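You operate a simulated robot arm through the tools that you are given. There is no shell and no other tool. Be economical: measure what you need, move in short steps, check, and stop when the job is done.

You run a simulated robot arm. Do the job below in one go: nothing can be reset, and whatever is moved stays where it is left.

## Task
Disconnect the welder and lay both lead plugs on top of it.
Fine: hot start and power off first; earth magnet switched off at the end.

It is judged by the outcome, as a careful person would: the job done as asked, and still so three seconds after it is handed in. It fails if anything else is knocked over, pushed out of place, dropped, spilled or broken.

## Robot
A 6-joint arm with a two-finger gripper on a trunk, on a base that drives. Base frame: it is fixed to the floor where the robot stands at the start and does not move with it; the origin is under the middle of the robot, x ahead of it, y to its left, z up; the surface under the hand at the start is at about z = 0.2. Lengths are in m, angles in rad, forces in N, time in s.
With the tool pointing down near the work surface it reaches from about 0.26 to 0.38 m from the robot's upright axis, wherever it stands. Its first joint turns from -2.897 to 2.897 rad. Places, roughly: arc force knob [0.6, -0.1, 0.7]; current knob [0.6, 0.1, 0.7]; earth magnet [-0.75, 1.75, 1]; earth magnet lever [-0.7, 1.6, 0.9]; hot start button [0.6, 0, 0.4]; top of the welder [0.9, -0.1, 0.9]; welder mode switch [0.6, 0, 0.7]; welder power switch [0.6, -0.1, 0.8]. Payload 1.57 kg.
The TCP is the grasp point between the finger pads, 0.021 m short of the fingertips. In the tool frame z runs along the fingers and y along their closing line. Largest opening 0.07 m; the body of the gripper starts 0.05 m behind the TCP.
Orientation is told as [roll, pitch, yaw] about the base's x, y, z axes, in that order, counted from this pose: with the fingers straight down and closing along the base's y, the tool's x points along the base's -x, its y along +y and its z along -z.

## Interface
- The arm moves only by the tool arm_command. Its argument "steps" is a list of rows, each a list of 7 numbers: the turn, a rotation vector about the tool's x, y, z in rad, then the shift along the tool's x, y, z in m, then the opening, from 0 (shut) to 1 (fully open). In form: [[rx, ry, rz, dx, dy, dz, fingers], ...]. A call has 1 to 8 rows; each row shifts and turns the commanded pose from where the row before left it, along the tool's axes as they then stand. A row lasts 0.2 s, in which the tool goes at most 0.05 m and 0.15 rad; a call with a longer step from one row to the next is refused whole, and so is a gripper value outside its range. A pose out of reach is approached as far as the arm can. The call stops where the force on the tool passes 40 N (or 10 N more than at its start, if that is more) or the arm is blocked; 0.2 s more then pass. Each finger halts on what it meets, pressing with about 30 N; the grip force reading is that of the motor and also rises with nothing between the fingers. The clock runs only during rows and for 0.2 s after the last one: add rows that do not move to give the fingers time. It gives the time, the measured TCP pose, the force on the tool (base axes), the opening and the grip force at its end, in the units of the frame above (readings bear some noise), with the torque about the TCP (base axes, N m) and any sound that the robot's microphone picked up.
- Cameras (640 x 400 px; columns grow to the right, rows downward): "scene" is now at [0.0187, 0.1421, 1.4815]; the picture's right is [-0.14, -0.99, 0.00], its down [-0.75, 0.11, -0.65] and it looks along [0.64, -0.09, -0.76] (base axes); focal length 276 px, centre (320, 200). "wrist" rides on the gripper at [0.079, 0.004, -0.081] in the tool frame; the picture's right is [-0.05, 1.00, 0.00], its down [-0.67, -0.04, -0.74] and it looks along [-0.74, -0.04, 0.67] (tool axes); focal length 256 px, centre (320, 200). There is no depth. A picture from a camera that has moved, and an enlarged one, comes with that camera's place and axes in the base frame and with its lens.
- grab_frame(camera): a new picture of that camera. No time passes.
- base_move(legs): drives the robot by 1 to 6 legs, each [ahead, left, turn to the left] in m, m and rad, along the robot's own axes; the way and the turn of a leg run together, so that a leg with both is an arc; at most 1.5 m and 3.142 rad a leg. The arm and the cameras ride along, it lands a little off, and it stops where it bumps. It gives what a move gives.
- aim_head(pan, tilt): turns the head with the scene camera to pan (to the left, within 2.705 rad either way) and tilt (down, from -0.506 to 1.204), counted from straight ahead of the robot. It gives what a move gives.
- close_up(camera, box): a new picture of the part [left, top, right, bottom] of that camera's present view, enlarged. No time passes.
- job_done(): hands the job in; it is judged then, once.

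Go step by step. Nothing tells you exact positions but the pictures and the camera data: compare them with the known pose of the tool, close in by small moves and look again before you grip or let go. The budget is 120 turns and 90 pictures, counting those below and the enlarged ones. Unless the task says otherwise, let go and move clear before handing in, and close with one line.

The tools are called after "Emit:" as a command line: name --pt "numbers of a row" for each row, then --argument value for the rest, lists and objects as JSON in quotes. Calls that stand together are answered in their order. arm_command: Moves the arm, as the interface text tells. Its arguments: {"type":"object","properties":{"steps":{"type":"array","items":{"type":"array","items":{"type":"number"}}}},"required":["steps"]} The other tools are called the same way: base_move (legs) drives the base; aim_head (pan, tilt) turns the head that bears the scene camera; grab_frame (camera) takes a picture; close_up (camera, box) takes an enlarged picture of a part of a camera's view; job_done () hands the job in.

At the start:

```text
t: 0.0
position: [0.4036, 0.0637, 1.1484]
ee_rot: [-0.001, 0.001, 0.0]
contact_force: [-0.4, 0.3, 0.3]
torque: [0.0, 0.0, 0.02]
opening: 0.07
gripper_force: 0.1
robot x, y, heading: [-0.0015, -0.0001, -0.0]
head pan, tilt: [-0.145, 0.86]
```

scene: 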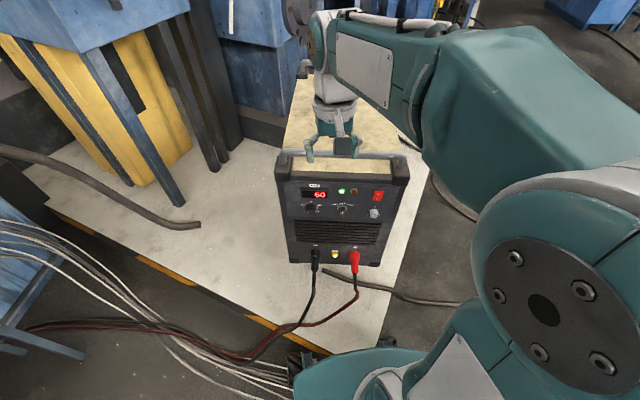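
wrist: 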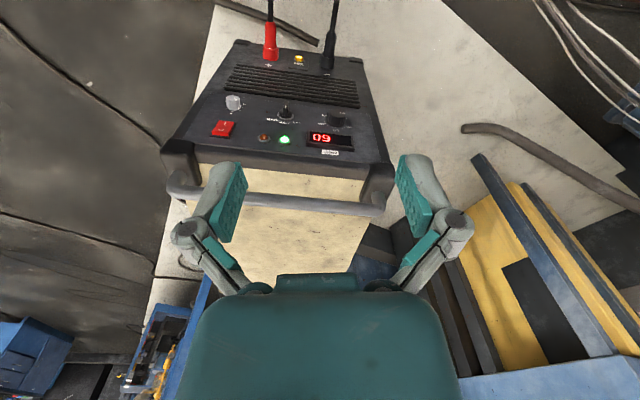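

I see the welder ahead with its panel facing me, two plugs (black left, red right) at the bottom and a yellow button between them. I'll look at the panel enlarged first.

Emit:
close_up --camera "scene" --box '[260, 140, 440, 300]'

Emit:
close_up --camera "wrist" --box '[160, 0, 420, 200]'

```text
2.50 times, centred on (350, 220) of scene
camera zoom: at [0.0187, 0.1421, 1.4815], right [-0.14, -0.99, 0.0], down [-0.75, 0.11, -0.65], along [0.64, -0.09, -0.76], focal length 689 px, centre (245, 150)
```

zoom: 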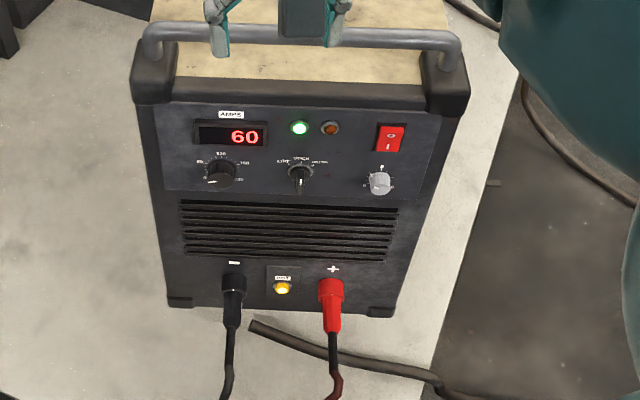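

```text
2.00 times, centred on (290, 100) of wrist
camera zoom: at [0.3249, 0.0682, 1.2294], right [0.05, 1.0, 0.0], down [0.67, -0.03, 0.74], along [0.74, -0.04, -0.67], focal length 512 px, centre (380, 400)
```

zoom: 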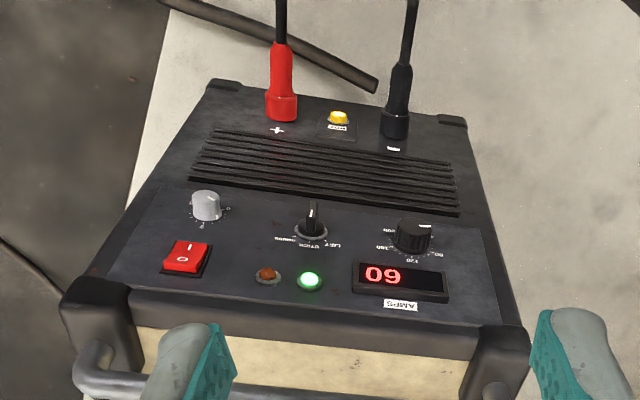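

The rocker's O is on its upper half, and the hot start is lit at about [0.61, -0.01, 0.39]. Both plugs stick out horizontally, at about y=+0.078 and y=-0.08, z≈0.40. I'll tilt the tool forward to horizontal and shut the fingers.

Emit:
arm_command --pt "0 -0.15 0 0 0 0 0.5" --pt "0 -0.15 0 0 0 0 0" --pt "0 -0.15 0 0 0 0 0" --pt "0 -0.15 0 0 0 0 0" --pt "0 -0.15 0 0 0 0 0" --pt "0 -0.15 0 0 0 0 0" --pt "0 -0.15 0 0 0 0 0" --pt "0 -0.15 0 0 0 0 0"

Emit:
aim_head --pan 1.9 --tilt 0.5

Emit:
grab_frame --camera "scene"

```text
t: 1.8
position: [0.4004, 0.0631, 1.1461]
ee_rot: [0.089, -1.18, -0.102]
contact_force: [0.7, 1.2, 2.0]
torque: [-0.07, 0.14, 0.0]
opening: 0.0
gripper_force: 28.8
robot x, y, heading: [-0.0039, -0.0006, -0.004]
head pan, tilt: [-0.145, 0.86]
```

```text
t: 3.8
position: [0.4017, 0.0626, 1.1452]
ee_rot: [0.098, -1.178, -0.116]
contact_force: [-0.5, -0.4, -0.8]
torque: [0.04, -0.01, -0.03]
opening: 0.0
gripper_force: 28.3
robot x, y, heading: [-0.0013, 0.0009, 0.0]
head pan, tilt: [1.901, 0.499]
```

```text
85 pictures are left
camera scene: at [-0.0883, 0.2392, 1.5123], right [0.95, 0.32, 0.0], down [0.15, -0.45, -0.88], along [-0.28, 0.83, -0.48], focal length 276 px, centre (320, 200)
```

scene: 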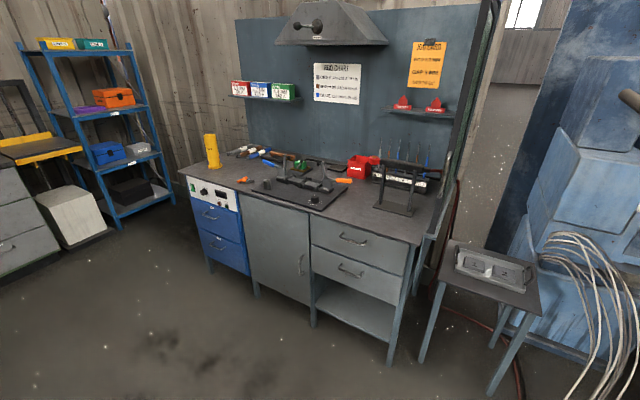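

The earth magnet stands on the bench to the left and can wait. I'll finish the tilt to horizontal and turn the head back to the welder.

Emit:
arm_command --pt "0 -0.13 0 0.03 0 0 0" --pt "0 -0.13 0 0.03 0 0 0" --pt "0 -0.1108 0 0.03 -0.02 0 0" --pt "0 0 0 0.04 -0.02 0 0" --pt "0 0 0 0.04 -0.02 0 0" --pt "0 0 0 0.04 -0.013 0 0" --pt "0 0 0 0.04 0 0 0"

Emit:
aim_head --pan -0.1 --tilt 0.86

Emit:
grab_frame --camera "scene"

Emit:
grab_frame --camera "wrist"

```text
t: 5.4
position: [0.4814, 0.0744, 1.0192]
ee_rot: [-1.374, -1.524, 1.375]
contact_force: [0.7, -0.2, -0.5]
torque: [0.01, 0.0, -0.03]
opening: 0.0002
gripper_force: 28.6
out of reach, approached as far as the arm can: row 1, 2, 3, 4, 5, 6, 7
robot x, y, heading: [0.0012, -0.0011, 0.005]
head pan, tilt: [1.901, 0.499]
```

```text
t: 7.3
position: [0.4815, 0.0732, 1.0186]
ee_rot: [-1.361, -1.526, 1.359]
contact_force: [-0.5, 0.0, 0.1]
torque: [0.01, 0.0, 0.01]
opening: 0.0001
gripper_force: 28.1
robot x, y, heading: [0.0013, 0.0014, 0.001]
head pan, tilt: [-0.099, 0.86]
```

```text
84 pictures are left
camera scene: at [0.0193, 0.1458, 1.4815], right [-0.1, -1.0, 0.0], down [-0.76, 0.07, -0.65], along [0.65, -0.07, -0.76], focal length 276 px, centre (320, 200)
```

scene: 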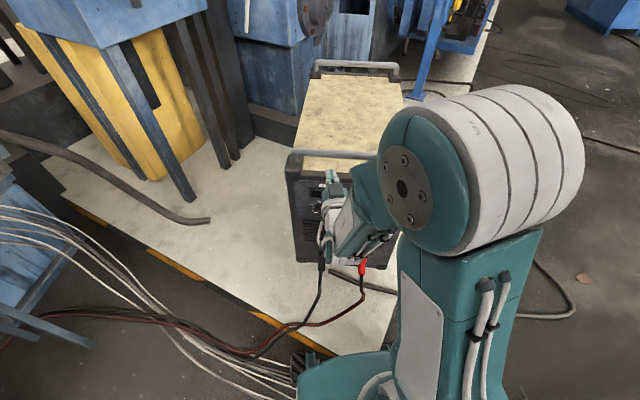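

```text
83 pictures are left
camera wrist: at [0.4002, 0.0744, 0.9397], right [0.0, 1.0, 0.01], down [-0.74, 0.0, 0.67], along [0.67, -0.01, 0.74], focal length 256 px, centre (320, 200)
```

wrist: 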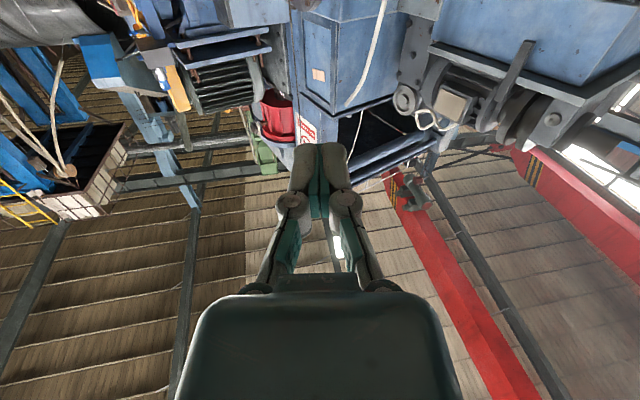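

The hand is now level, but the wrist camera sits below it and looks up. I'll roll the hand by π to bring the camera on top.

Emit:
arm_command --pt "0 0 0.15 0 0 0.0 0" --pt "0 0 0.15 0 0 0 0" --pt "0 0 0.15 0 0 0 0" --pt "0 0 0.15 0 0 0 0" --pt "0 0 0.15 0 0 0 0" --pt "0 0 0.15 0 0 0 0" --pt "0 0 0.15 0 0 0 0" --pt "0 0 0.15 0 0 0 0"

Emit:
arm_command --pt "0 0 0.15 0 0 0.0 0" --pt "0 0 0.15 0 0 0 0" --pt "0 0 0.15 0 0 0 0" --pt "0 0 0.15 0 0 0 0" --pt "0 0 0.15 0 0 0 0" --pt "0 0 0.15 0 0 0 0" --pt "0 0 0.15 0 0 0 0" --pt "0 0 0.15 0 0 0 0"

Emit:
arm_command --pt "0 0 0.15 0 0 0.0 0" --pt "0 0 0.15 0 0 0 0" --pt "0 0 0.15 0 0 0 0" --pt "0 0 0.15 0 0 0 0" --pt "0 0 0.1416 0 0 0 0" --pt "0 0 0 0 0 0 0"

Emit:
grab_frame --camera "wrist"

```text
t: 9.1
position: [0.4808, 0.0741, 1.0182]
ee_rot: [-1.361, -1.524, 1.36]
contact_force: [0.1, -0.3, 0.7]
torque: [-0.03, -0.02, 0.0]
opening: 0.0
gripper_force: 29.0
out of reach, approached as far as the arm can: row 1, 2, 3, 4, 5, 6, 7, 8
robot x, y, heading: [0.0004, 0.0033, 0.0]
head pan, tilt: [-0.099, 0.86]
```

```text
t: 10.9
position: [0.3308, 0.1385, 1.2131]
ee_rot: [1.547, -0.681, -1.57]
contact_force: [0.8, -0.5, -0.4]
torque: [0.01, 0.01, 0.01]
opening: 0.0001
gripper_force: 28.8
out of reach, approached as far as the arm can: row 1, 2, 3, 4, 5, 6, 7, 8
robot x, y, heading: [0.0021, -0.0022, 0.001]
head pan, tilt: [-0.099, 0.86]
```

```text
t: 12.3
position: [0.2475, 0.0288, 1.2808]
ee_rot: [1.556, 0.06, -1.577]
contact_force: [-0.3, 0.4, -0.3]
torque: [0.05, -0.02, 0.03]
opening: 0.0002
gripper_force: 28.4
out of reach, approached as far as the arm can: row 1, 2, 3, 4, 5
robot x, y, heading: [0.001, -0.0002, 0.0]
head pan, tilt: [-0.099, 0.86]
```

```text
82 pictures are left
camera wrist: at [0.1673, 0.1079, 1.2913], right [0.01, -0.11, 0.99], down [-0.75, -0.66, -0.06], along [0.66, -0.74, -0.09], focal length 256 px, centre (320, 200)
```

wrist: 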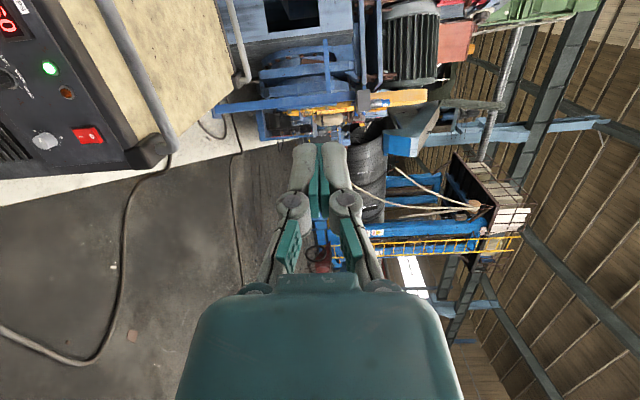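

That wandered because the poses asked for were too close in. The hand is now rolled by a quarter turn, so I'll move it out first and then finish the roll.

Emit:
arm_command --pt "0 0 0 0 0 0.05 0" --pt "0 0 0 0 0 0.05 0" --pt "0 0 0 0 0 0.05 0" --pt "0 0 0 0 0 0.05 0" --pt "0 0 0 0 0 0.05 0"

Emit:
arm_command --pt "0 0 0.15 0 0 0.0 0" --pt "0 0 0.15 0 0 0 0" --pt "0 0 0.15 0 0 0 0" --pt "0 0 0.15 0 0 0 0"

```text
t: 13.5
position: [0.476, 0.0039, 1.3064]
ee_rot: [1.56, 0.054, -1.578]
contact_force: [0.0, 0.0, -0.2]
torque: [-0.01, 0.03, 0.06]
opening: 0.0002
gripper_force: 28.5
out of reach, approached as far as the arm can: row 1, 2, 3
robot x, y, heading: [-0.0009, 0.0002, 0.001]
head pan, tilt: [-0.099, 0.86]
```

```text
t: 14.5
position: [0.4744, 0.002, 1.3055]
ee_rot: [1.553, 0.663, -1.591]
contact_force: [0.8, 0.4, 0.3]
torque: [0.01, 0.01, 0.0]
opening: 0.0
gripper_force: 28.5
robot x, y, heading: [0.0017, -0.0009, -0.0]
head pan, tilt: [-0.099, 0.86]
```

The roll works out here, so I'll finish it.

Emit:
arm_command --pt "0 0 0.15 0 0 0.0 0" --pt "0 0 0.15 0 0 0 0" --pt "0 0 0.15 0 0 0 0" --pt "0 0 0.15 0 0 0 0" --pt "0 0 0.15 0 0 0 0" --pt "0 0 0.15 0 0 0 0"

Emit:
grab_frame --camera "wrist"

```text
t: 15.9
position: [0.4754, 0.0031, 1.3044]
ee_rot: [0.578, 1.555, -2.578]
contact_force: [-0.2, 0.0, 1.0]
torque: [-0.01, 0.0, -0.04]
opening: 0.0
gripper_force: 29.2
robot x, y, heading: [-0.0007, -0.0011, 0.004]
head pan, tilt: [-0.099, 0.86]
```

```text
81 pictures are left
camera wrist: at [0.3957, 0.0001, 1.3848], right [-0.01, -1.0, -0.04], down [-0.75, 0.04, -0.66], along [0.66, 0.02, -0.75], focal length 256 px, centre (320, 200)
```

wrist: 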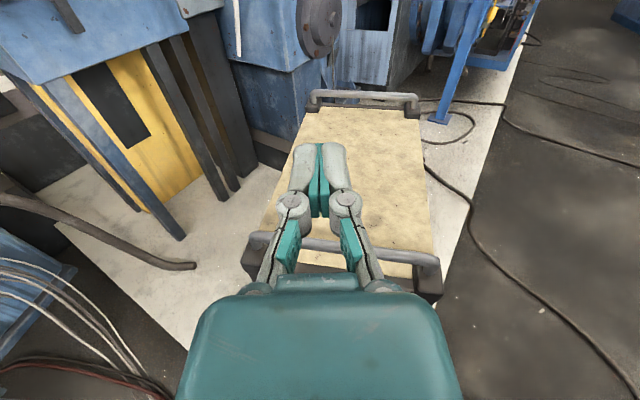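

The camera is now on top and the tool is level and facing forward. I'll back the base up a little and come down in front of the panel.

Emit:
base_move --legs '[[-0.13, 0, 0]]'

Emit:
arm_command --pt "0 0 0 -0.05 0 0.0 0" --pt "0 0 0 -0.05 0 0.0 0" --pt "0 0 0 -0.05 0 0.0 0" --pt "0 0 0 -0.05 0 0.0 0" --pt "0 0 0 -0.05 0 0.0 0" --pt "0 0 0 -0.05 0 0.0 0" --pt "0 0 0 -0.05 0 0.0 0" --pt "0 0 0 -0.05 0 0.0 0"

Emit:
grab_frame --camera "wrist"

```text
t: 17.2
position: [0.3435, 0.0047, 1.3055]
ee_rot: [0.693, 1.553, -2.46]
contact_force: [-1.0, 0.5, -0.1]
torque: [0.03, 0.0, 0.03]
opening: 0.0
gripper_force: 28.4
robot x, y, heading: [-0.1342, -0.0026, 0.002]
head pan, tilt: [-0.099, 0.86]
```

```text
t: 19.0
position: [0.3568, 0.0961, 0.9824]
ee_rot: [1.129, 1.516, -2.038]
contact_force: [0.1, 0.0, -0.4]
torque: [0.0, 0.03, 0.01]
opening: 0.0001
gripper_force: 28.7
out of reach, approached as far as the arm can: row 2, 3, 4, 5, 6, 7, 8
robot x, y, heading: [-0.133, 0.0016, 0.004]
head pan, tilt: [-0.099, 0.86]
```

```text
80 pictures are left
camera wrist: at [0.2799, 0.0972, 1.0632], right [-0.02, -1.0, 0.0], down [-0.76, 0.02, -0.65], along [0.65, -0.01, -0.76], focal length 256 px, centre (320, 200)
```

wrist: 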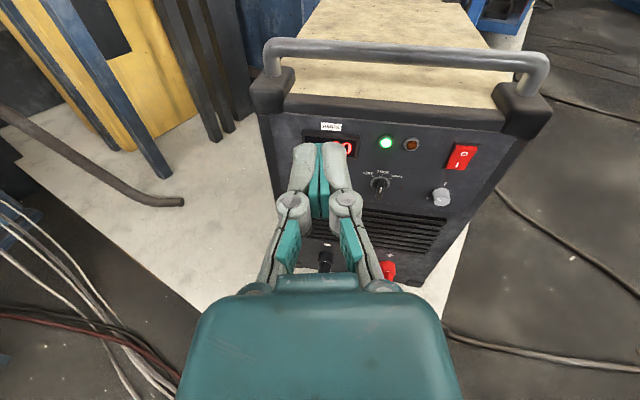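

The level hand needs a radius of about 0.5–0.6 from the axis. I'll back up more and extend the arm before going down.

Emit:
base_move --legs '[[-0.1, 0, 0]]'

Emit:
arm_command --pt "0 0 0 0 0 0.05 0" --pt "0 0 0 0 0.03 0.05 0" --pt "0 0 0 -0.04 0.03 0.02 0" --pt "0 0 0 -0.05 0.02 0.0 0" --pt "0 0 0 -0.05 0.02 0.0 0" --pt "0 0 0 -0.05 0 0.0 0" --pt "0 0 0 -0.05 0 0.0 0" --pt "0 0 0 -0.05 0 0.0 0"

```text
t: 20.1
position: [0.2607, 0.0959, 0.9824]
ee_rot: [1.114, 1.518, -2.049]
contact_force: [0.7, 0.5, -0.5]
torque: [-0.01, 0.02, 0.01]
opening: 0.0
gripper_force: 28.7
robot x, y, heading: [-0.229, 0.0004, 0.002]
head pan, tilt: [-0.099, 0.86]
```

```text
refused: row 2 steps farther than a row can; nothing moved
```

One row was too long; I'll send it again with shorter steps.

Emit:
arm_command --pt "0 0 0 0 0 0.05 0" --pt "0 0 0 0 0.03 0.04 0" --pt "0 0 0 -0.03 0.03 0.02 0" --pt "0 0 0 -0.045 0.02 0.0 0" --pt "0 0 0 -0.045 0.02 0.0 0" --pt "0 0 0 -0.05 0 0.0 0" --pt "0 0 0 -0.05 0 0.0 0" --pt "0 0 0 -0.05 0 0.0 0"

```text
t: 21.9
position: [0.38, 0.0126, 0.7345]
ee_rot: [1.361, 1.439, -1.82]
contact_force: [0.6, 1.2, -0.6]
torque: [0.0, 0.04, 0.02]
opening: 0.0
gripper_force: 28.3
out of reach, approached as far as the arm can: row 3, 4, 5, 7, 8
robot x, y, heading: [-0.2272, -0.0014, 0.001]
head pan, tilt: [-0.099, 0.86]
```

The arm is getting down slowly, and I need to see how it is folded.

Emit:
grab_frame --camera "scene"

Emit:
grab_frame --camera "wrist"

```text
79 pictures are left
camera scene: at [-0.2097, 0.1446, 1.4815], right [-0.09, -1.0, 0.0], down [-0.76, 0.07, -0.65], along [0.65, -0.06, -0.76], focal length 276 px, centre (320, 200)
```

scene: 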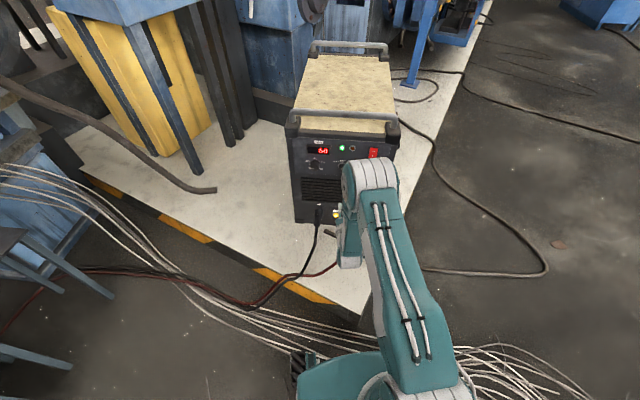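

```text
78 pictures are left
camera wrist: at [0.3026, 0.0214, 0.8158], right [-0.04, -1.0, 0.08], down [-0.76, -0.02, -0.64], along [0.64, -0.08, -0.76], focal length 256 px, centre (320, 200)
```

wrist: 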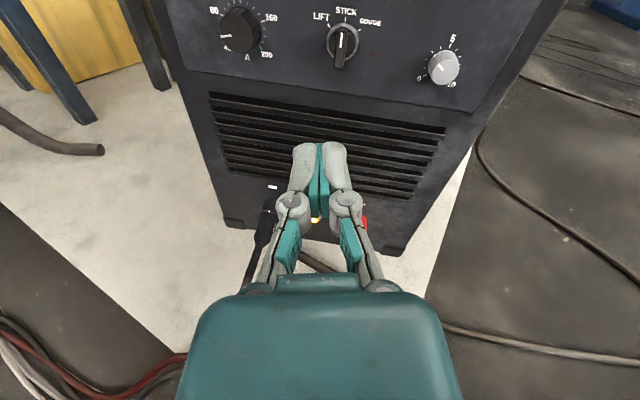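

The fold looks good, so I'll probe further down in small steps.

Emit:
arm_command --pt "0 0 0 -0.05 0 0 0" --pt "0 0 0 -0.05 0 0.0 0" --pt "0 0 0 -0.05 0 0.0 0"

Emit:
arm_command --pt "0 0 0 -0.05 0 0 0" --pt "0 0 0 -0.05 0 0.0 0" --pt "0 0 0 -0.05 0 0.0 0"

```text
t: 22.7
position: [0.3795, -0.0011, 0.5863]
ee_rot: [1.377, 1.435, -1.807]
contact_force: [0.4, 0.6, -0.1]
torque: [0.03, 0.0, 0.03]
opening: 0.0
gripper_force: 28.7
out of reach, approached as far as the arm can: row 1
robot x, y, heading: [-0.2306, -0.0006, 0.011]
head pan, tilt: [-0.099, 0.86]
```

```text
t: 23.5
position: [0.3738, -0.0093, 0.4513]
ee_rot: [1.352, 1.441, -1.836]
contact_force: [0.7, -0.3, 0.1]
torque: [-0.02, -0.02, 0.01]
opening: 0.0001
gripper_force: 28.1
out of reach, approached as far as the arm can: row 2, 3
robot x, y, heading: [-0.2296, 0.0005, 0.009]
head pan, tilt: [-0.099, 0.86]
```

The hand is at z=0.45 with a workable reach. I'll level the hand, go down the last bit and look.

Emit:
arm_command --pt "0.039 0.035 0.073 -0.03 0 -0.02 0" --pt "0 0 0 -0.03 0 0 0" --pt "0 0 0 0 0 0 0"

Emit:
grab_frame --camera "wrist"

```text
t: 24.3
position: [0.3517, -0.0048, 0.4499]
ee_rot: [1.509, 1.439, -1.658]
contact_force: [-0.3, 0.0, 0.2]
torque: [0.01, 0.01, 0.01]
opening: 0.0
gripper_force: 28.8
out of reach, approached as far as the arm can: row 1, 2
robot x, y, heading: [-0.2278, -0.0039, 0.003]
head pan, tilt: [-0.099, 0.86]
```

```text
77 pictures are left
camera wrist: at [0.2725, 0.0028, 0.5295], right [-0.03, -1.0, 0.08], down [-0.75, -0.03, -0.66], along [0.66, -0.07, -0.75], focal length 256 px, centre (320, 200)
```

wrist: 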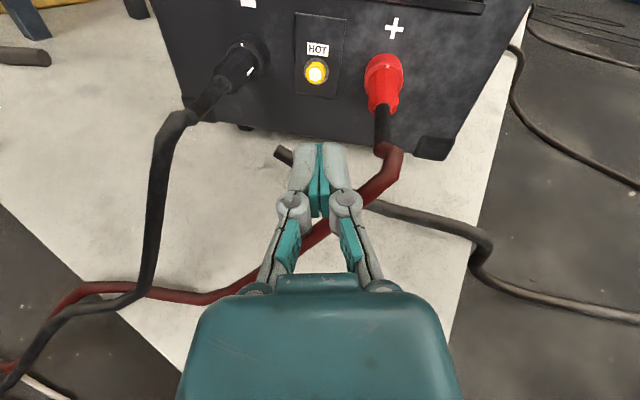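

Going straight down stalls at z≈0.45. I'll try reaching farther out, still short of the plugs, and then down.

Emit:
arm_command --pt "0 0 0 0 0 0.04 0" --pt "0 0 0 0 0 0.03 0" --pt "0 0 0 -0.03 0 0 0" --pt "0 0 0 -0.03 0 0 0"

```text
t: 25.3
position: [0.3946, -0.0144, 0.4615]
ee_rot: [1.513, 1.44, -1.657]
contact_force: [0.7, 0.3, 0.1]
torque: [-0.01, 0.02, -0.01]
opening: 0.0
gripper_force: 28.3
out of reach, approached as far as the arm can: row 1, 2, 3, 4
robot x, y, heading: [-0.2312, 0.0006, 0.004]
head pan, tilt: [-0.099, 0.86]
```

That made no difference, so the wrist must be the limit. I'll tilt the fingers downward, then lower.

Emit:
arm_command --pt "0 -0.12 0 0 0 -0.03 0" --pt "0 -0.12 0 0 0 -0.03 0" --pt "0 -0.12 0 -0.03 0 0 0" --pt "0 0 0 -0.03 0 0 0" --pt "0 0 0 0 0 0 0"

Emit:
grab_frame --camera "wrist"

```text
t: 26.5
position: [0.3185, -0.0196, 0.4088]
ee_rot: [0.344, 1.182, -2.844]
contact_force: [-0.1, -0.1, 0.5]
torque: [0.0, 0.0, -0.04]
opening: 0.0002
gripper_force: 28.7
robot x, y, heading: [-0.2307, -0.0024, 0.007]
head pan, tilt: [-0.099, 0.86]
```

```text
76 pictures are left
camera wrist: at [0.2727, -0.0099, 0.5115], right [-0.04, -1.0, 0.08], down [-0.93, 0.01, -0.36], along [0.35, -0.09, -0.93], focal length 256 px, centre (320, 200)
```

wrist: 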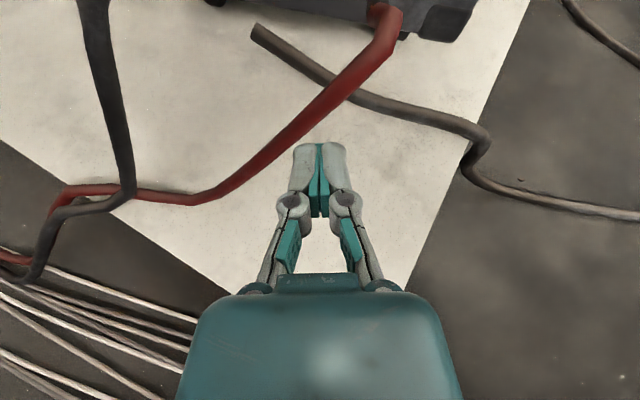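

With this tilt the arm reaches, and the red cable lies low, so the way between the plugs is clear. I'll drive forward 0.2 m and look.

Emit:
base_move --legs '[[0.17, 0, 0]]'

Emit:
grab_frame --camera "wrist"

Emit:
grab_frame --camera "scene"

```text
t: 28.0
position: [0.4878, -0.0197, 0.4098]
ee_rot: [0.347, 1.183, -2.847]
contact_force: [0.2, -0.8, 1.0]
torque: [-0.01, 0.01, -0.03]
opening: 0.0002
gripper_force: 28.7
robot x, y, heading: [-0.0574, 0.0003, 0.002]
head pan, tilt: [-0.099, 0.86]
```

```text
75 pictures are left
camera wrist: at [0.4422, -0.0092, 0.5116], right [-0.04, -1.0, 0.08], down [-0.93, 0.01, -0.36], along [0.35, -0.09, -0.93], focal length 256 px, centre (320, 200)
```

wrist: 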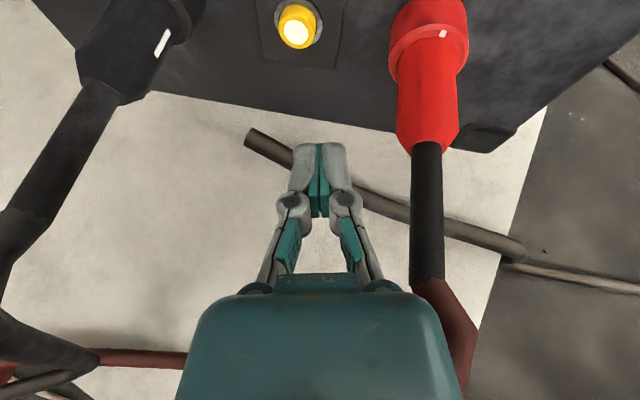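

```text
74 pictures are left
camera scene: at [-0.0403, 0.1456, 1.4815], right [-0.09, -1.0, 0.0], down [-0.76, 0.07, -0.65], along [0.65, -0.06, -0.76], focal length 276 px, centre (320, 200)
```

scene: 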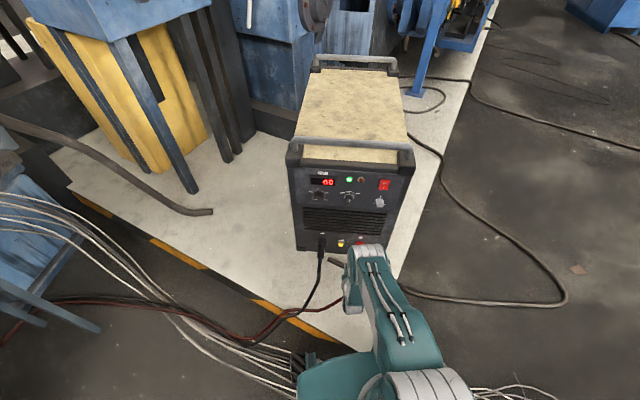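

The button works out at [0.607, -0.010, 0.394] and the fingertips are 0.1 m from it. I'll approach, then press in small steps straight along +x.

Emit:
arm_command --pt "0 0 0 0.009 -0.0055 0.028 0" --pt "0 0 0 0.009 -0.0055 0.028 0" --pt "0 0 0 0.003 -0.003 0.01 0" --pt "0 0 0 0 0 0 0"

Emit:
close_up --camera "wrist" --box '[200, 0, 440, 200]'

```text
t: 29.0
position: [0.5584, -0.0068, 0.4027]
ee_rot: [0.345, 1.182, -2.846]
contact_force: [-0.2, 0.2, -0.1]
torque: [0.0, -0.06, 0.02]
opening: 0.0003
gripper_force: 28.6
robot x, y, heading: [-0.0598, -0.0, 0.008]
head pan, tilt: [-0.099, 0.86]
```

```text
2.00 times, centred on (320, 100) of wrist
camera zoom: at [0.5117, 0.0025, 0.5056], right [-0.04, -1.0, 0.08], down [-0.93, 0.01, -0.36], along [0.35, -0.09, -0.93], focal length 512 px, centre (320, 400)
```

zoom: 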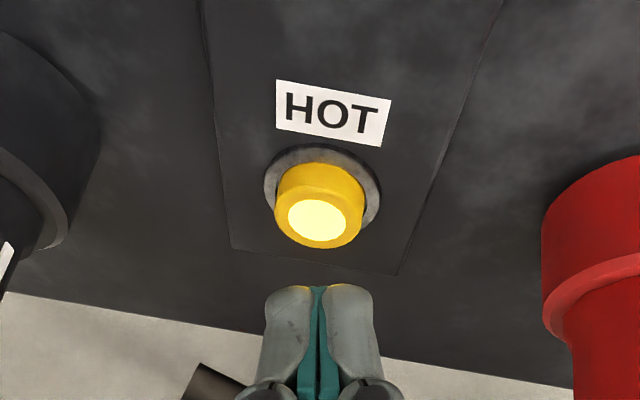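

The fingertips are lined up with the button, so I'll press it.

Emit:
arm_command --pt "0 0 0 0.0036 0 0.0092 0" --pt "0 0 0 0.0018 0 0.0046 0" --pt "0 0 0 0.0018 0 0.0046 0" --pt "0 0 0 0.0018 0 0.0046 0"

Emit:
close_up --camera "wrist" --box '[200, 0, 440, 200]'

```text
t: 30.0
position: [0.5828, -0.0081, 0.4063]
ee_rot: [0.347, 1.183, -2.844]
contact_force: [0.6, 0.0, 0.5]
torque: [0.01, -0.01, -0.02]
opening: 0.0
gripper_force: 28.7
robot x, y, heading: [-0.0596, -0.001, 0.009]
head pan, tilt: [-0.099, 0.86]
```

```text
2.00 times, centred on (320, 100) of wrist
camera zoom: at [0.5357, 0.0016, 0.5082], right [-0.04, -1.0, 0.08], down [-0.93, 0.01, -0.36], along [0.35, -0.09, -0.93], focal length 512 px, centre (320, 400)
```

zoom: 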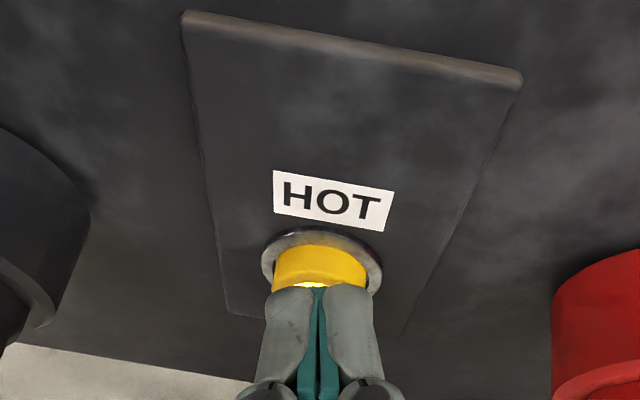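

The fingertips are right at the button with no force yet. I'll press further in.

Emit:
arm_command --pt "0 0 0 0.0002 0 0.005 0" --pt "0 0 0 0.001 0 0.004 0" --pt "0 0 0 0.001 0 0.004 0"

Emit:
close_up --camera "wrist" --box '[200, 0, 440, 200]'

```text
t: 30.8
position: [0.5912, -0.0087, 0.4096]
ee_rot: [0.344, 1.182, -2.847]
contact_force: [-0.7, -0.3, 0.4]
torque: [-0.02, 0.0, -0.01]
opening: 0.0
gripper_force: 28.8
out of reach, approached as far as the arm can: row 1, 3
robot x, y, heading: [-0.058, 0.0014, 0.003]
head pan, tilt: [-0.099, 0.86]
heard: click
```

```text
2.00 times, centred on (320, 100) of wrist
camera zoom: at [0.5453, 0.0013, 0.5123], right [-0.04, -1.0, 0.08], down [-0.93, 0.01, -0.35], along [0.35, -0.09, -0.93], focal length 512 px, centre (320, 400)
```

zoom: 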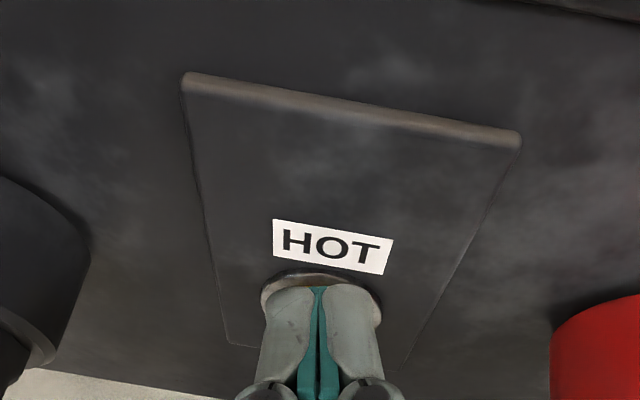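

Click heard. I'll back off and check that the light is out.

Emit:
arm_command --pt "0 0 0 -0.002 0 -0.02 0" --pt "0 0 0 -0.008 0 -0.03 0" --pt "0 0 0 -0.012 0 -0.04 0"

Emit:
grab_frame --camera "wrist"

```text
t: 31.6
position: [0.5011, -0.0054, 0.4229]
ee_rot: [0.349, 1.183, -2.844]
contact_force: [0.5, -0.1, 0.1]
torque: [-0.01, -0.01, -0.02]
opening: 0.0001
gripper_force: 28.8
robot x, y, heading: [-0.0596, 0.0044, 0.005]
head pan, tilt: [-0.099, 0.86]
```

```text
70 pictures are left
camera wrist: at [0.454, 0.0054, 0.525], right [-0.04, -1.0, 0.08], down [-0.93, 0.01, -0.36], along [0.35, -0.09, -0.93], focal length 256 px, centre (320, 200)
```

wrist: 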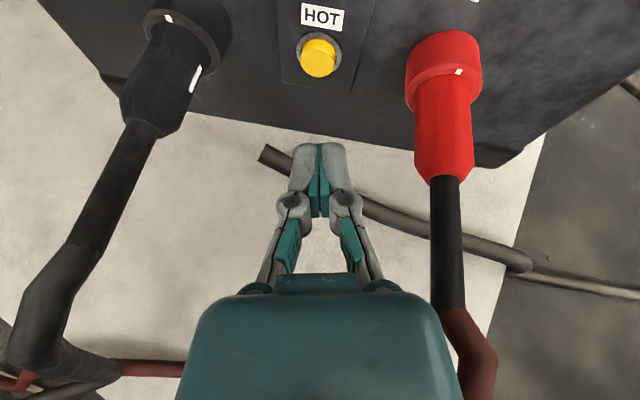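

The hot start is off. Next is the power switch, so I'll raise the hand and move it right.

Emit:
arm_command --pt "0 0 0 0.0418 0.0036 -0.0181 0" --pt "0 0 0 0.0418 0.0036 -0.0161 0" --pt "0 0 0 0.0418 0.0186 -0.0161 0" --pt "0 0 0 0.0418 0.0186 -0.0161 0" --pt "0 0 0 0.0418 0.0186 -0.0161 0" --pt "0 0 0 0.0418 0.0186 -0.0161 0" --pt "0 0 0 0.0418 0.0186 -0.0161 0" --pt "0 0 0 0.0418 0.0186 -0.0161 0"

Emit:
grab_frame --camera "wrist"

```text
t: 33.4
position: [0.4957, -0.0786, 0.793]
ee_rot: [0.35, 1.183, -2.84]
contact_force: [-0.1, -0.2, 0.0]
torque: [-0.02, -0.03, 0.02]
opening: 0.0001
gripper_force: 28.7
robot x, y, heading: [-0.0569, 0.0007, 0.008]
head pan, tilt: [-0.099, 0.86]
```

```text
69 pictures are left
camera wrist: at [0.4495, -0.0679, 0.8958], right [-0.04, -1.0, 0.08], down [-0.93, 0.01, -0.36], along [0.35, -0.09, -0.93], focal length 256 px, centre (320, 200)
```

wrist: 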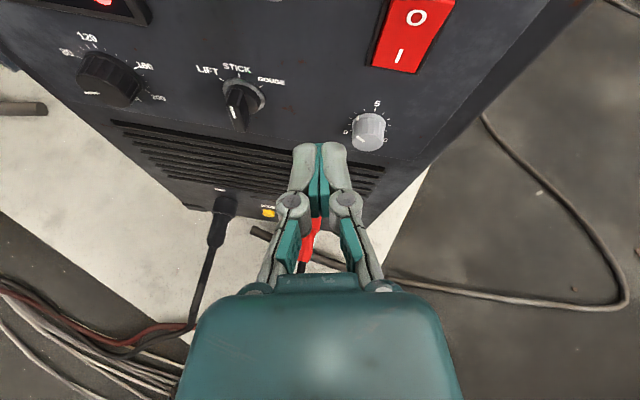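

The rocker's O half is at about [0.59, -0.135, 0.805]. I'll line up just in front of it.

Emit:
arm_command --pt "0 0 0 0.0197 0.0272 0.02 0" --pt "0 0 0 0.0197 0.0272 0.022 0" --pt "0 0 0 0 0 0 0"

Emit:
grab_frame --camera "wrist"

```text
t: 34.2
position: [0.5433, -0.1177, 0.814]
ee_rot: [0.427, 1.17, -2.782]
contact_force: [-0.3, -1.1, -0.4]
torque: [0.0, 0.01, 0.01]
opening: 0.0001
gripper_force: 28.4
out of reach, approached as far as the arm can: row 1, 2
robot x, y, heading: [-0.059, 0.0017, 0.007]
head pan, tilt: [-0.099, 0.86]
```

```text
68 pictures are left
camera wrist: at [0.4968, -0.104, 0.9165], right [-0.06, -0.99, 0.11], down [-0.93, 0.01, -0.36], along [0.35, -0.12, -0.93], focal length 256 px, centre (320, 200)
```

wrist: 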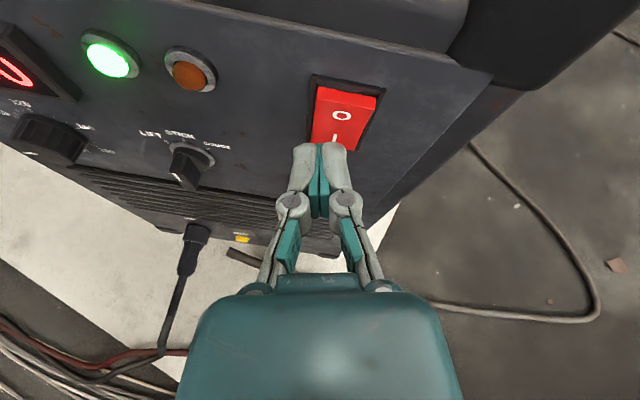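

The tip is at y=-0.12 and needs to be at -0.135. The arm is at its limit sideways, so I'll shift the base.

Emit:
base_move --legs '[[0.008, -0.016, 0]]'

Emit:
close_up --camera "wrist" --box '[200, 0, 440, 200]'

```text
t: 35.0
position: [0.5512, -0.1255, 0.8153]
ee_rot: [0.441, 1.169, -2.765]
contact_force: [0.2, 1.0, -0.4]
torque: [-0.03, 0.02, -0.08]
opening: 0.0001
gripper_force: 28.5
robot x, y, heading: [-0.0517, -0.0081, 0.01]
head pan, tilt: [-0.099, 0.86]
```

```text
2.00 times, centred on (320, 100) of wrist
camera zoom: at [0.5047, -0.1108, 0.9172], right [-0.05, -0.99, 0.12], down [-0.93, 0.01, -0.36], along [0.35, -0.13, -0.93], focal length 512 px, centre (320, 400)
```

zoom: 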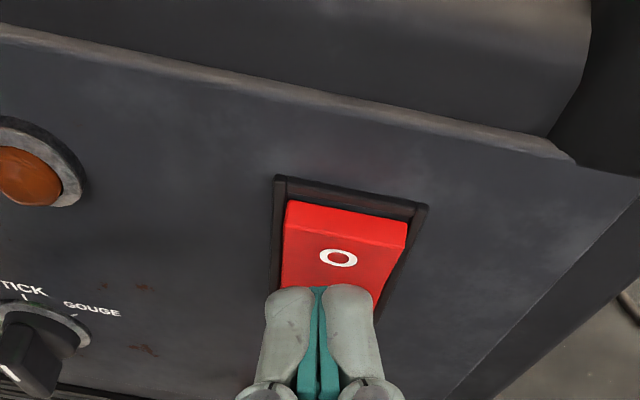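

The tip faces the O half. I'll press it in small steps.

Emit:
arm_command --pt "0 0 0 0.0036 0.003 0.0092 0" --pt "0 0 0 0.0018 0.001 0.0046 0" --pt "0 0 0 0.0018 0 0.0046 0" --pt "0 0 0 0.0018 0 0.0046 0"

Emit:
close_up --camera "wrist" --box '[200, 0, 440, 200]'

```text
t: 35.8
position: [0.5654, -0.1344, 0.8149]
ee_rot: [0.435, 1.166, -2.783]
contact_force: [-15.7, -2.4, 7.3]
torque: [-0.07, -0.15, -0.18]
opening: 0.0001
gripper_force: 29.0
robot x, y, heading: [-0.0531, -0.012, 0.005]
head pan, tilt: [-0.099, 0.86]
heard: click
stopped in row 4: the force on the tool passed its limit at 46 N (the readings are from after the stop); the commanded pose is now the measured one
```

```text
2.00 times, centred on (320, 100) of wrist
camera zoom: at [0.5203, -0.1207, 0.9169], right [-0.07, -0.99, 0.12], down [-0.94, 0.02, -0.35], along [0.35, -0.13, -0.93], focal length 512 px, centre (320, 400)
```

zoom: 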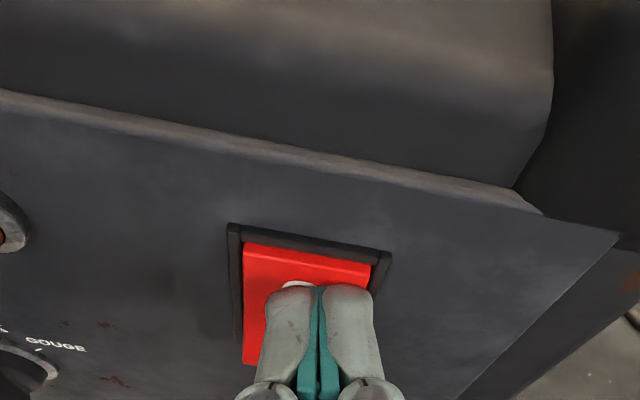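

Click. I'll back off and check the switch and the display.

Emit:
arm_command --pt "0 0 0 -0.01 -0.01 -0.025 0" --pt "0 0 0 -0.015 -0.02 -0.038 0" --pt "0 0 0 -0.01 -0.025 -0.03 0"

Emit:
grab_frame --camera "wrist"

```text
t: 36.6
position: [0.4697, -0.0746, 0.8057]
ee_rot: [0.437, 1.168, -2.781]
contact_force: [0.3, 0.1, -0.1]
torque: [-0.01, 0.03, 0.03]
opening: 0.0002
gripper_force: 28.7
robot x, y, heading: [-0.0554, -0.0107, 0.005]
head pan, tilt: [-0.099, 0.86]
```

```text
65 pictures are left
camera wrist: at [0.4246, -0.0605, 0.908], right [-0.06, -0.99, 0.12], down [-0.94, 0.02, -0.35], along [0.35, -0.13, -0.93], focal length 256 px, centre (320, 200)
```

wrist: 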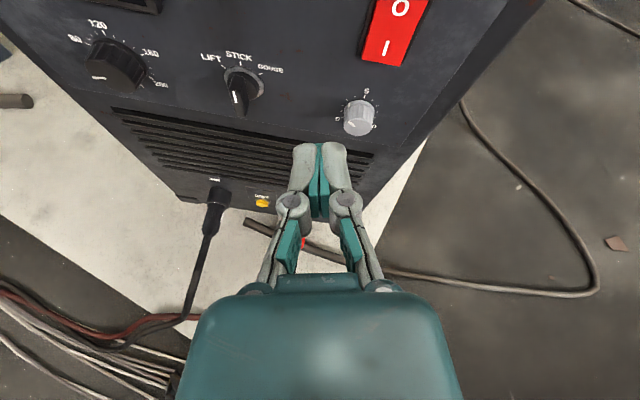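

Next I'll check with the scene camera that the display and lamps are dark.

Emit:
close_up --camera "scene" --box '[260, 140, 440, 260]'

```text
3.33 times, centred on (350, 200) of scene
camera zoom: at [-0.0329, 0.1339, 1.4814], right [-0.1, -1.0, 0.0], down [-0.76, 0.07, -0.65], along [0.65, -0.06, -0.76], focal length 919 px, centre (220, 200)
```

zoom: 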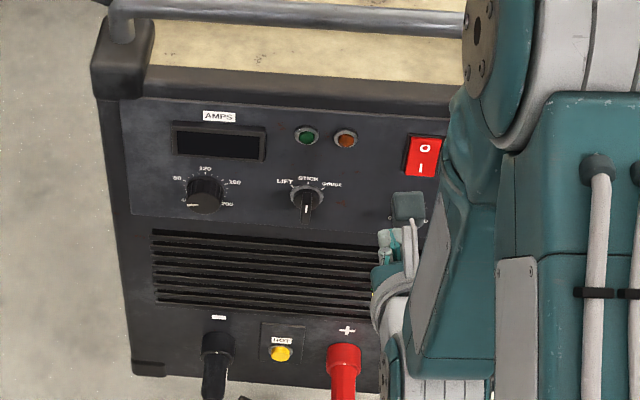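

Power is off. The black lead lies over the red, so black comes first. I'll go down in front and above the black plug, then look closely.

Emit:
arm_command --pt "0 0 0 -0.0351 -0.0236 0.0085 0" --pt "0 0 0 -0.0351 -0.0236 0.0085 0" --pt "0 0 0 -0.0351 -0.0236 0.0085 0" --pt "0 0 0 -0.0351 -0.0236 0.0085 0" --pt "0 0 0 -0.0351 -0.0236 0.0085 0" --pt "0 0 0 -0.0351 -0.0236 0.0085 0" --pt "0 0 0 -0.0351 -0.0236 0.0085 0" --pt "0 0 0 -0.0351 -0.0236 0.0085 0"

Emit:
grab_frame --camera "wrist"

```text
t: 38.4
position: [0.4657, 0.0475, 0.489]
ee_rot: [0.465, 1.159, -2.753]
contact_force: [0.1, 0.2, -0.3]
torque: [0.02, 0.01, 0.0]
opening: 0.0
gripper_force: 28.8
out of reach, approached as far as the arm can: row 5, 6, 7, 8
robot x, y, heading: [-0.049, -0.0116, 0.0]
head pan, tilt: [-0.099, 0.86]
```

```text
63 pictures are left
camera wrist: at [0.4199, 0.0636, 0.5917], right [-0.06, -0.99, 0.13], down [-0.94, 0.01, -0.35], along [0.35, -0.14, -0.93], focal length 256 px, centre (320, 200)
```

wrist: 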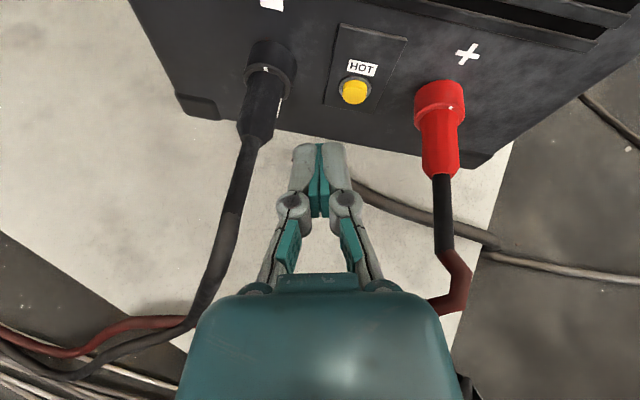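

The black plug runs slightly left of straight out, and its marks are visible. I'll tilt the hand further down (about 42°), which also eases the reach limit.

Emit:
arm_command --pt "0 -0.12 0 0 0 -0.02 1" --pt "0 -0.12 0 0 0 -0.02 1" --pt "0 -0.12 0 0 0 -0.01 1" --pt "0 0 0 0 -0.03 0 1"

Emit:
close_up --camera "wrist" --box '[160, 0, 480, 200]'

```text
t: 39.4
position: [0.4398, 0.0788, 0.506]
ee_rot: [0.248, 0.823, -3.002]
contact_force: [-0.4, -0.7, -0.2]
torque: [-0.01, -0.02, -0.02]
opening: 0.0701
gripper_force: 0.0
out of reach, approached as far as the arm can: row 1, 2
robot x, y, heading: [-0.0524, -0.0112, -0.004]
head pan, tilt: [-0.099, 0.86]
```

```text
2.00 times, centred on (320, 100) of wrist
camera zoom: at [0.4336, 0.0929, 0.6171], right [-0.08, -0.99, 0.13], down [-1.0, 0.08, 0.0], along [-0.01, -0.13, -0.99], focal length 512 px, centre (320, 400)
```

zoom: 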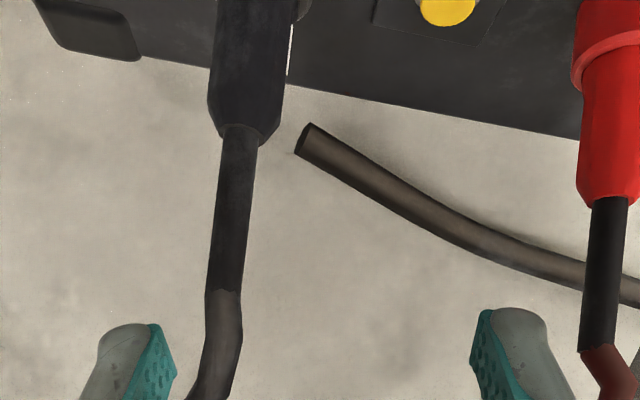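

The welder is turned by about 10°, so the plugs point along (-0.985, 0.17). The black body's middle is at about [0.567, 0.083, 0.405], and the hand's yaw already matches. I'll drive forward to bring the hand over it.

Emit:
base_move --legs '[[0.12, 0.004, 0]]'

Emit:
grab_frame --camera "wrist"

```text
t: 40.7
position: [0.5346, 0.0714, 0.5081]
ee_rot: [0.25, 0.828, -3.009]
contact_force: [0.8, 1.6, -0.7]
torque: [-0.07, 0.02, -0.05]
opening: 0.0702
gripper_force: 0.2
robot x, y, heading: [0.0427, -0.015, -0.002]
head pan, tilt: [-0.099, 0.86]
```

```text
61 pictures are left
camera wrist: at [0.5289, 0.0865, 0.6212], right [-0.09, -0.99, 0.13], down [-1.0, 0.09, -0.01], along [0.0, -0.13, -0.99], focal length 256 px, centre (320, 200)
```

wrist: 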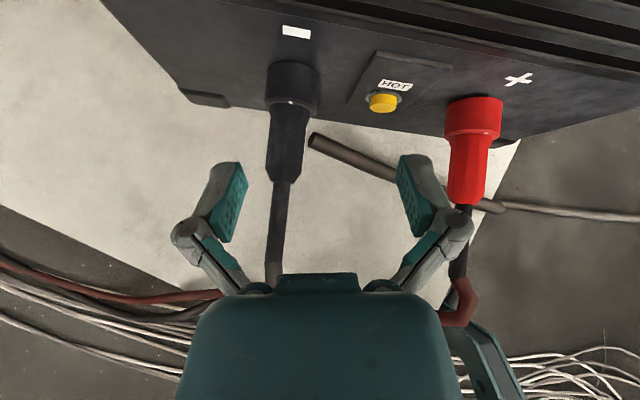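

The base stopped at x=0.043. I'll centre the hand sideways, then go down over the plug in stages.

Emit:
arm_command --pt "0 0 0 0 -0.03 0 1" --pt "0 0 0 -0.0165 0 0.031 1" --pt "0 0 0 -0.01 0 0.02 1" --pt "0 0 0 0 0 0 1"

Emit:
grab_frame --camera "wrist"

```text
t: 41.7
position: [0.5513, 0.0975, 0.4475]
ee_rot: [0.255, 0.827, -3.003]
contact_force: [0.0, -0.3, 0.1]
torque: [0.04, -0.01, -0.02]
opening: 0.0697
gripper_force: 0.1
robot x, y, heading: [0.0414, -0.0166, -0.0]
head pan, tilt: [-0.099, 0.86]
```

```text
60 pictures are left
camera wrist: at [0.5451, 0.1113, 0.5588], right [-0.09, -0.99, 0.13], down [-1.0, 0.09, -0.01], along [0.0, -0.13, -0.99], focal length 256 px, centre (320, 200)
```

wrist: 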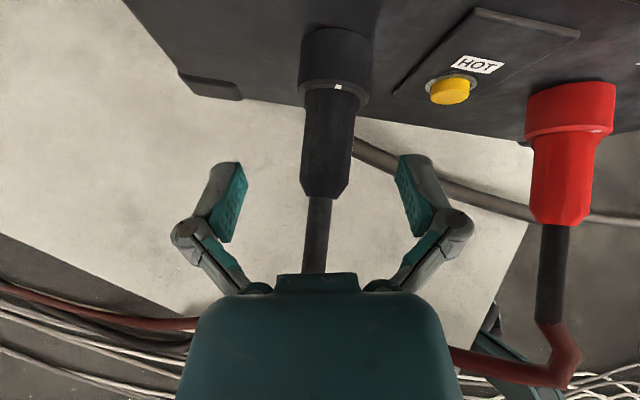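

The plug is centred between the fingers. I'll go the last stretch down and forward onto the body.

Emit:
arm_command --pt "0 0 0 -0.008 0.003 0.024 1" --pt "0 0 0 -0.008 0.003 0.024 1" --pt "0 0 0 0 0 0 1"

Emit:
grab_frame --camera "wrist"

```text
t: 42.5
position: [0.5758, 0.0803, 0.4049]
ee_rot: [0.254, 0.823, -3.004]
contact_force: [-0.5, 0.4, 0.2]
torque: [0.01, 0.06, 0.03]
opening: 0.0701
gripper_force: 0.0
robot x, y, heading: [0.0376, -0.0114, -0.003]
head pan, tilt: [-0.099, 0.86]
```

```text
59 pictures are left
camera wrist: at [0.5694, 0.0951, 0.517], right [-0.09, -0.99, 0.13], down [-1.0, 0.09, -0.01], along [-0.01, -0.13, -0.99], focal length 256 px, centre (320, 200)
```

wrist: 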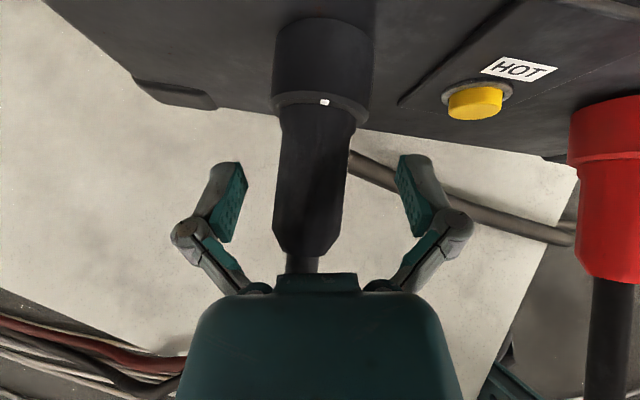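

The pads straddle the black body. I'll close on it.

Emit:
arm_command --pt "0 0 0 0 0 0 0.6" --pt "0 0 0 0 0 0 0" --pt "0 0 0 0 0 0 0" --pt "0 0 0 0 0 0 0"

Emit:
grab_frame --camera "wrist"

```text
t: 43.5
position: [0.574, 0.0802, 0.405]
ee_rot: [0.253, 0.823, -3.002]
contact_force: [-14.5, 9.2, 8.0]
torque: [-0.22, -0.48, -0.41]
opening: 0.035
gripper_force: 30.2
robot x, y, heading: [0.0367, -0.0148, 0.001]
head pan, tilt: [-0.099, 0.86]
```

```text
58 pictures are left
camera wrist: at [0.5686, 0.0957, 0.5172], right [-0.08, -0.99, 0.13], down [-1.0, 0.08, -0.01], along [-0.01, -0.13, -0.99], focal length 256 px, centre (320, 200)
```

wrist: 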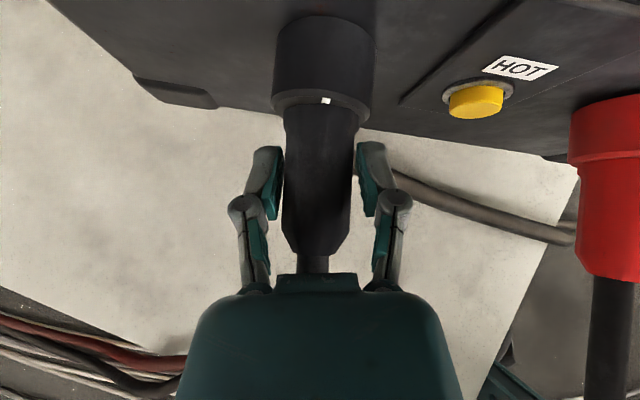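

It is gripped at 35 mm. I'll twist counter-clockwise (as seen from the front) about the plug axis.

Emit:
arm_command --pt "-0.065 -0.011 -0.0755 0 0 0 0" --pt "-0.065 -0.011 -0.0755 0 0 0 0" --pt "-0.065 -0.011 -0.0755 0 0 0 0" --pt "-0.065 -0.011 -0.0755 0 0 0 0"

Emit:
grab_frame --camera "wrist"

```text
t: 44.5
position: [0.5746, 0.0821, 0.4055]
ee_rot: [0.737, 0.639, -2.671]
contact_force: [-2.8, 14.5, -9.8]
torque: [0.23, 0.0, -0.04]
opening: 0.0344
gripper_force: 29.5
robot x, y, heading: [0.034, -0.0135, -0.002]
head pan, tilt: [-0.099, 0.86]
```

```text
57 pictures are left
camera wrist: at [0.5755, 0.1391, 0.5024], right [-0.06, -0.86, 0.51], down [-1.0, 0.09, 0.03], along [-0.07, -0.5, -0.86], focal length 256 px, centre (320, 200)
```

wrist: 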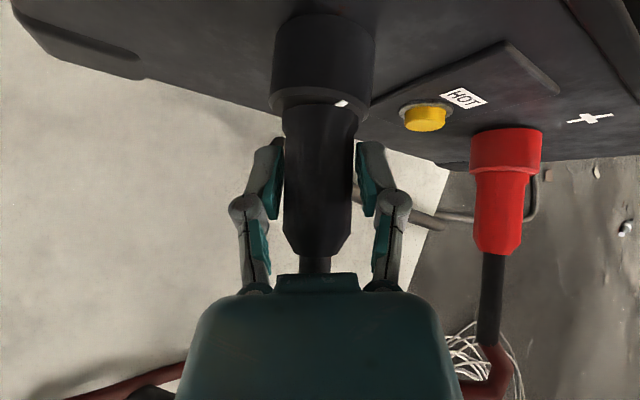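

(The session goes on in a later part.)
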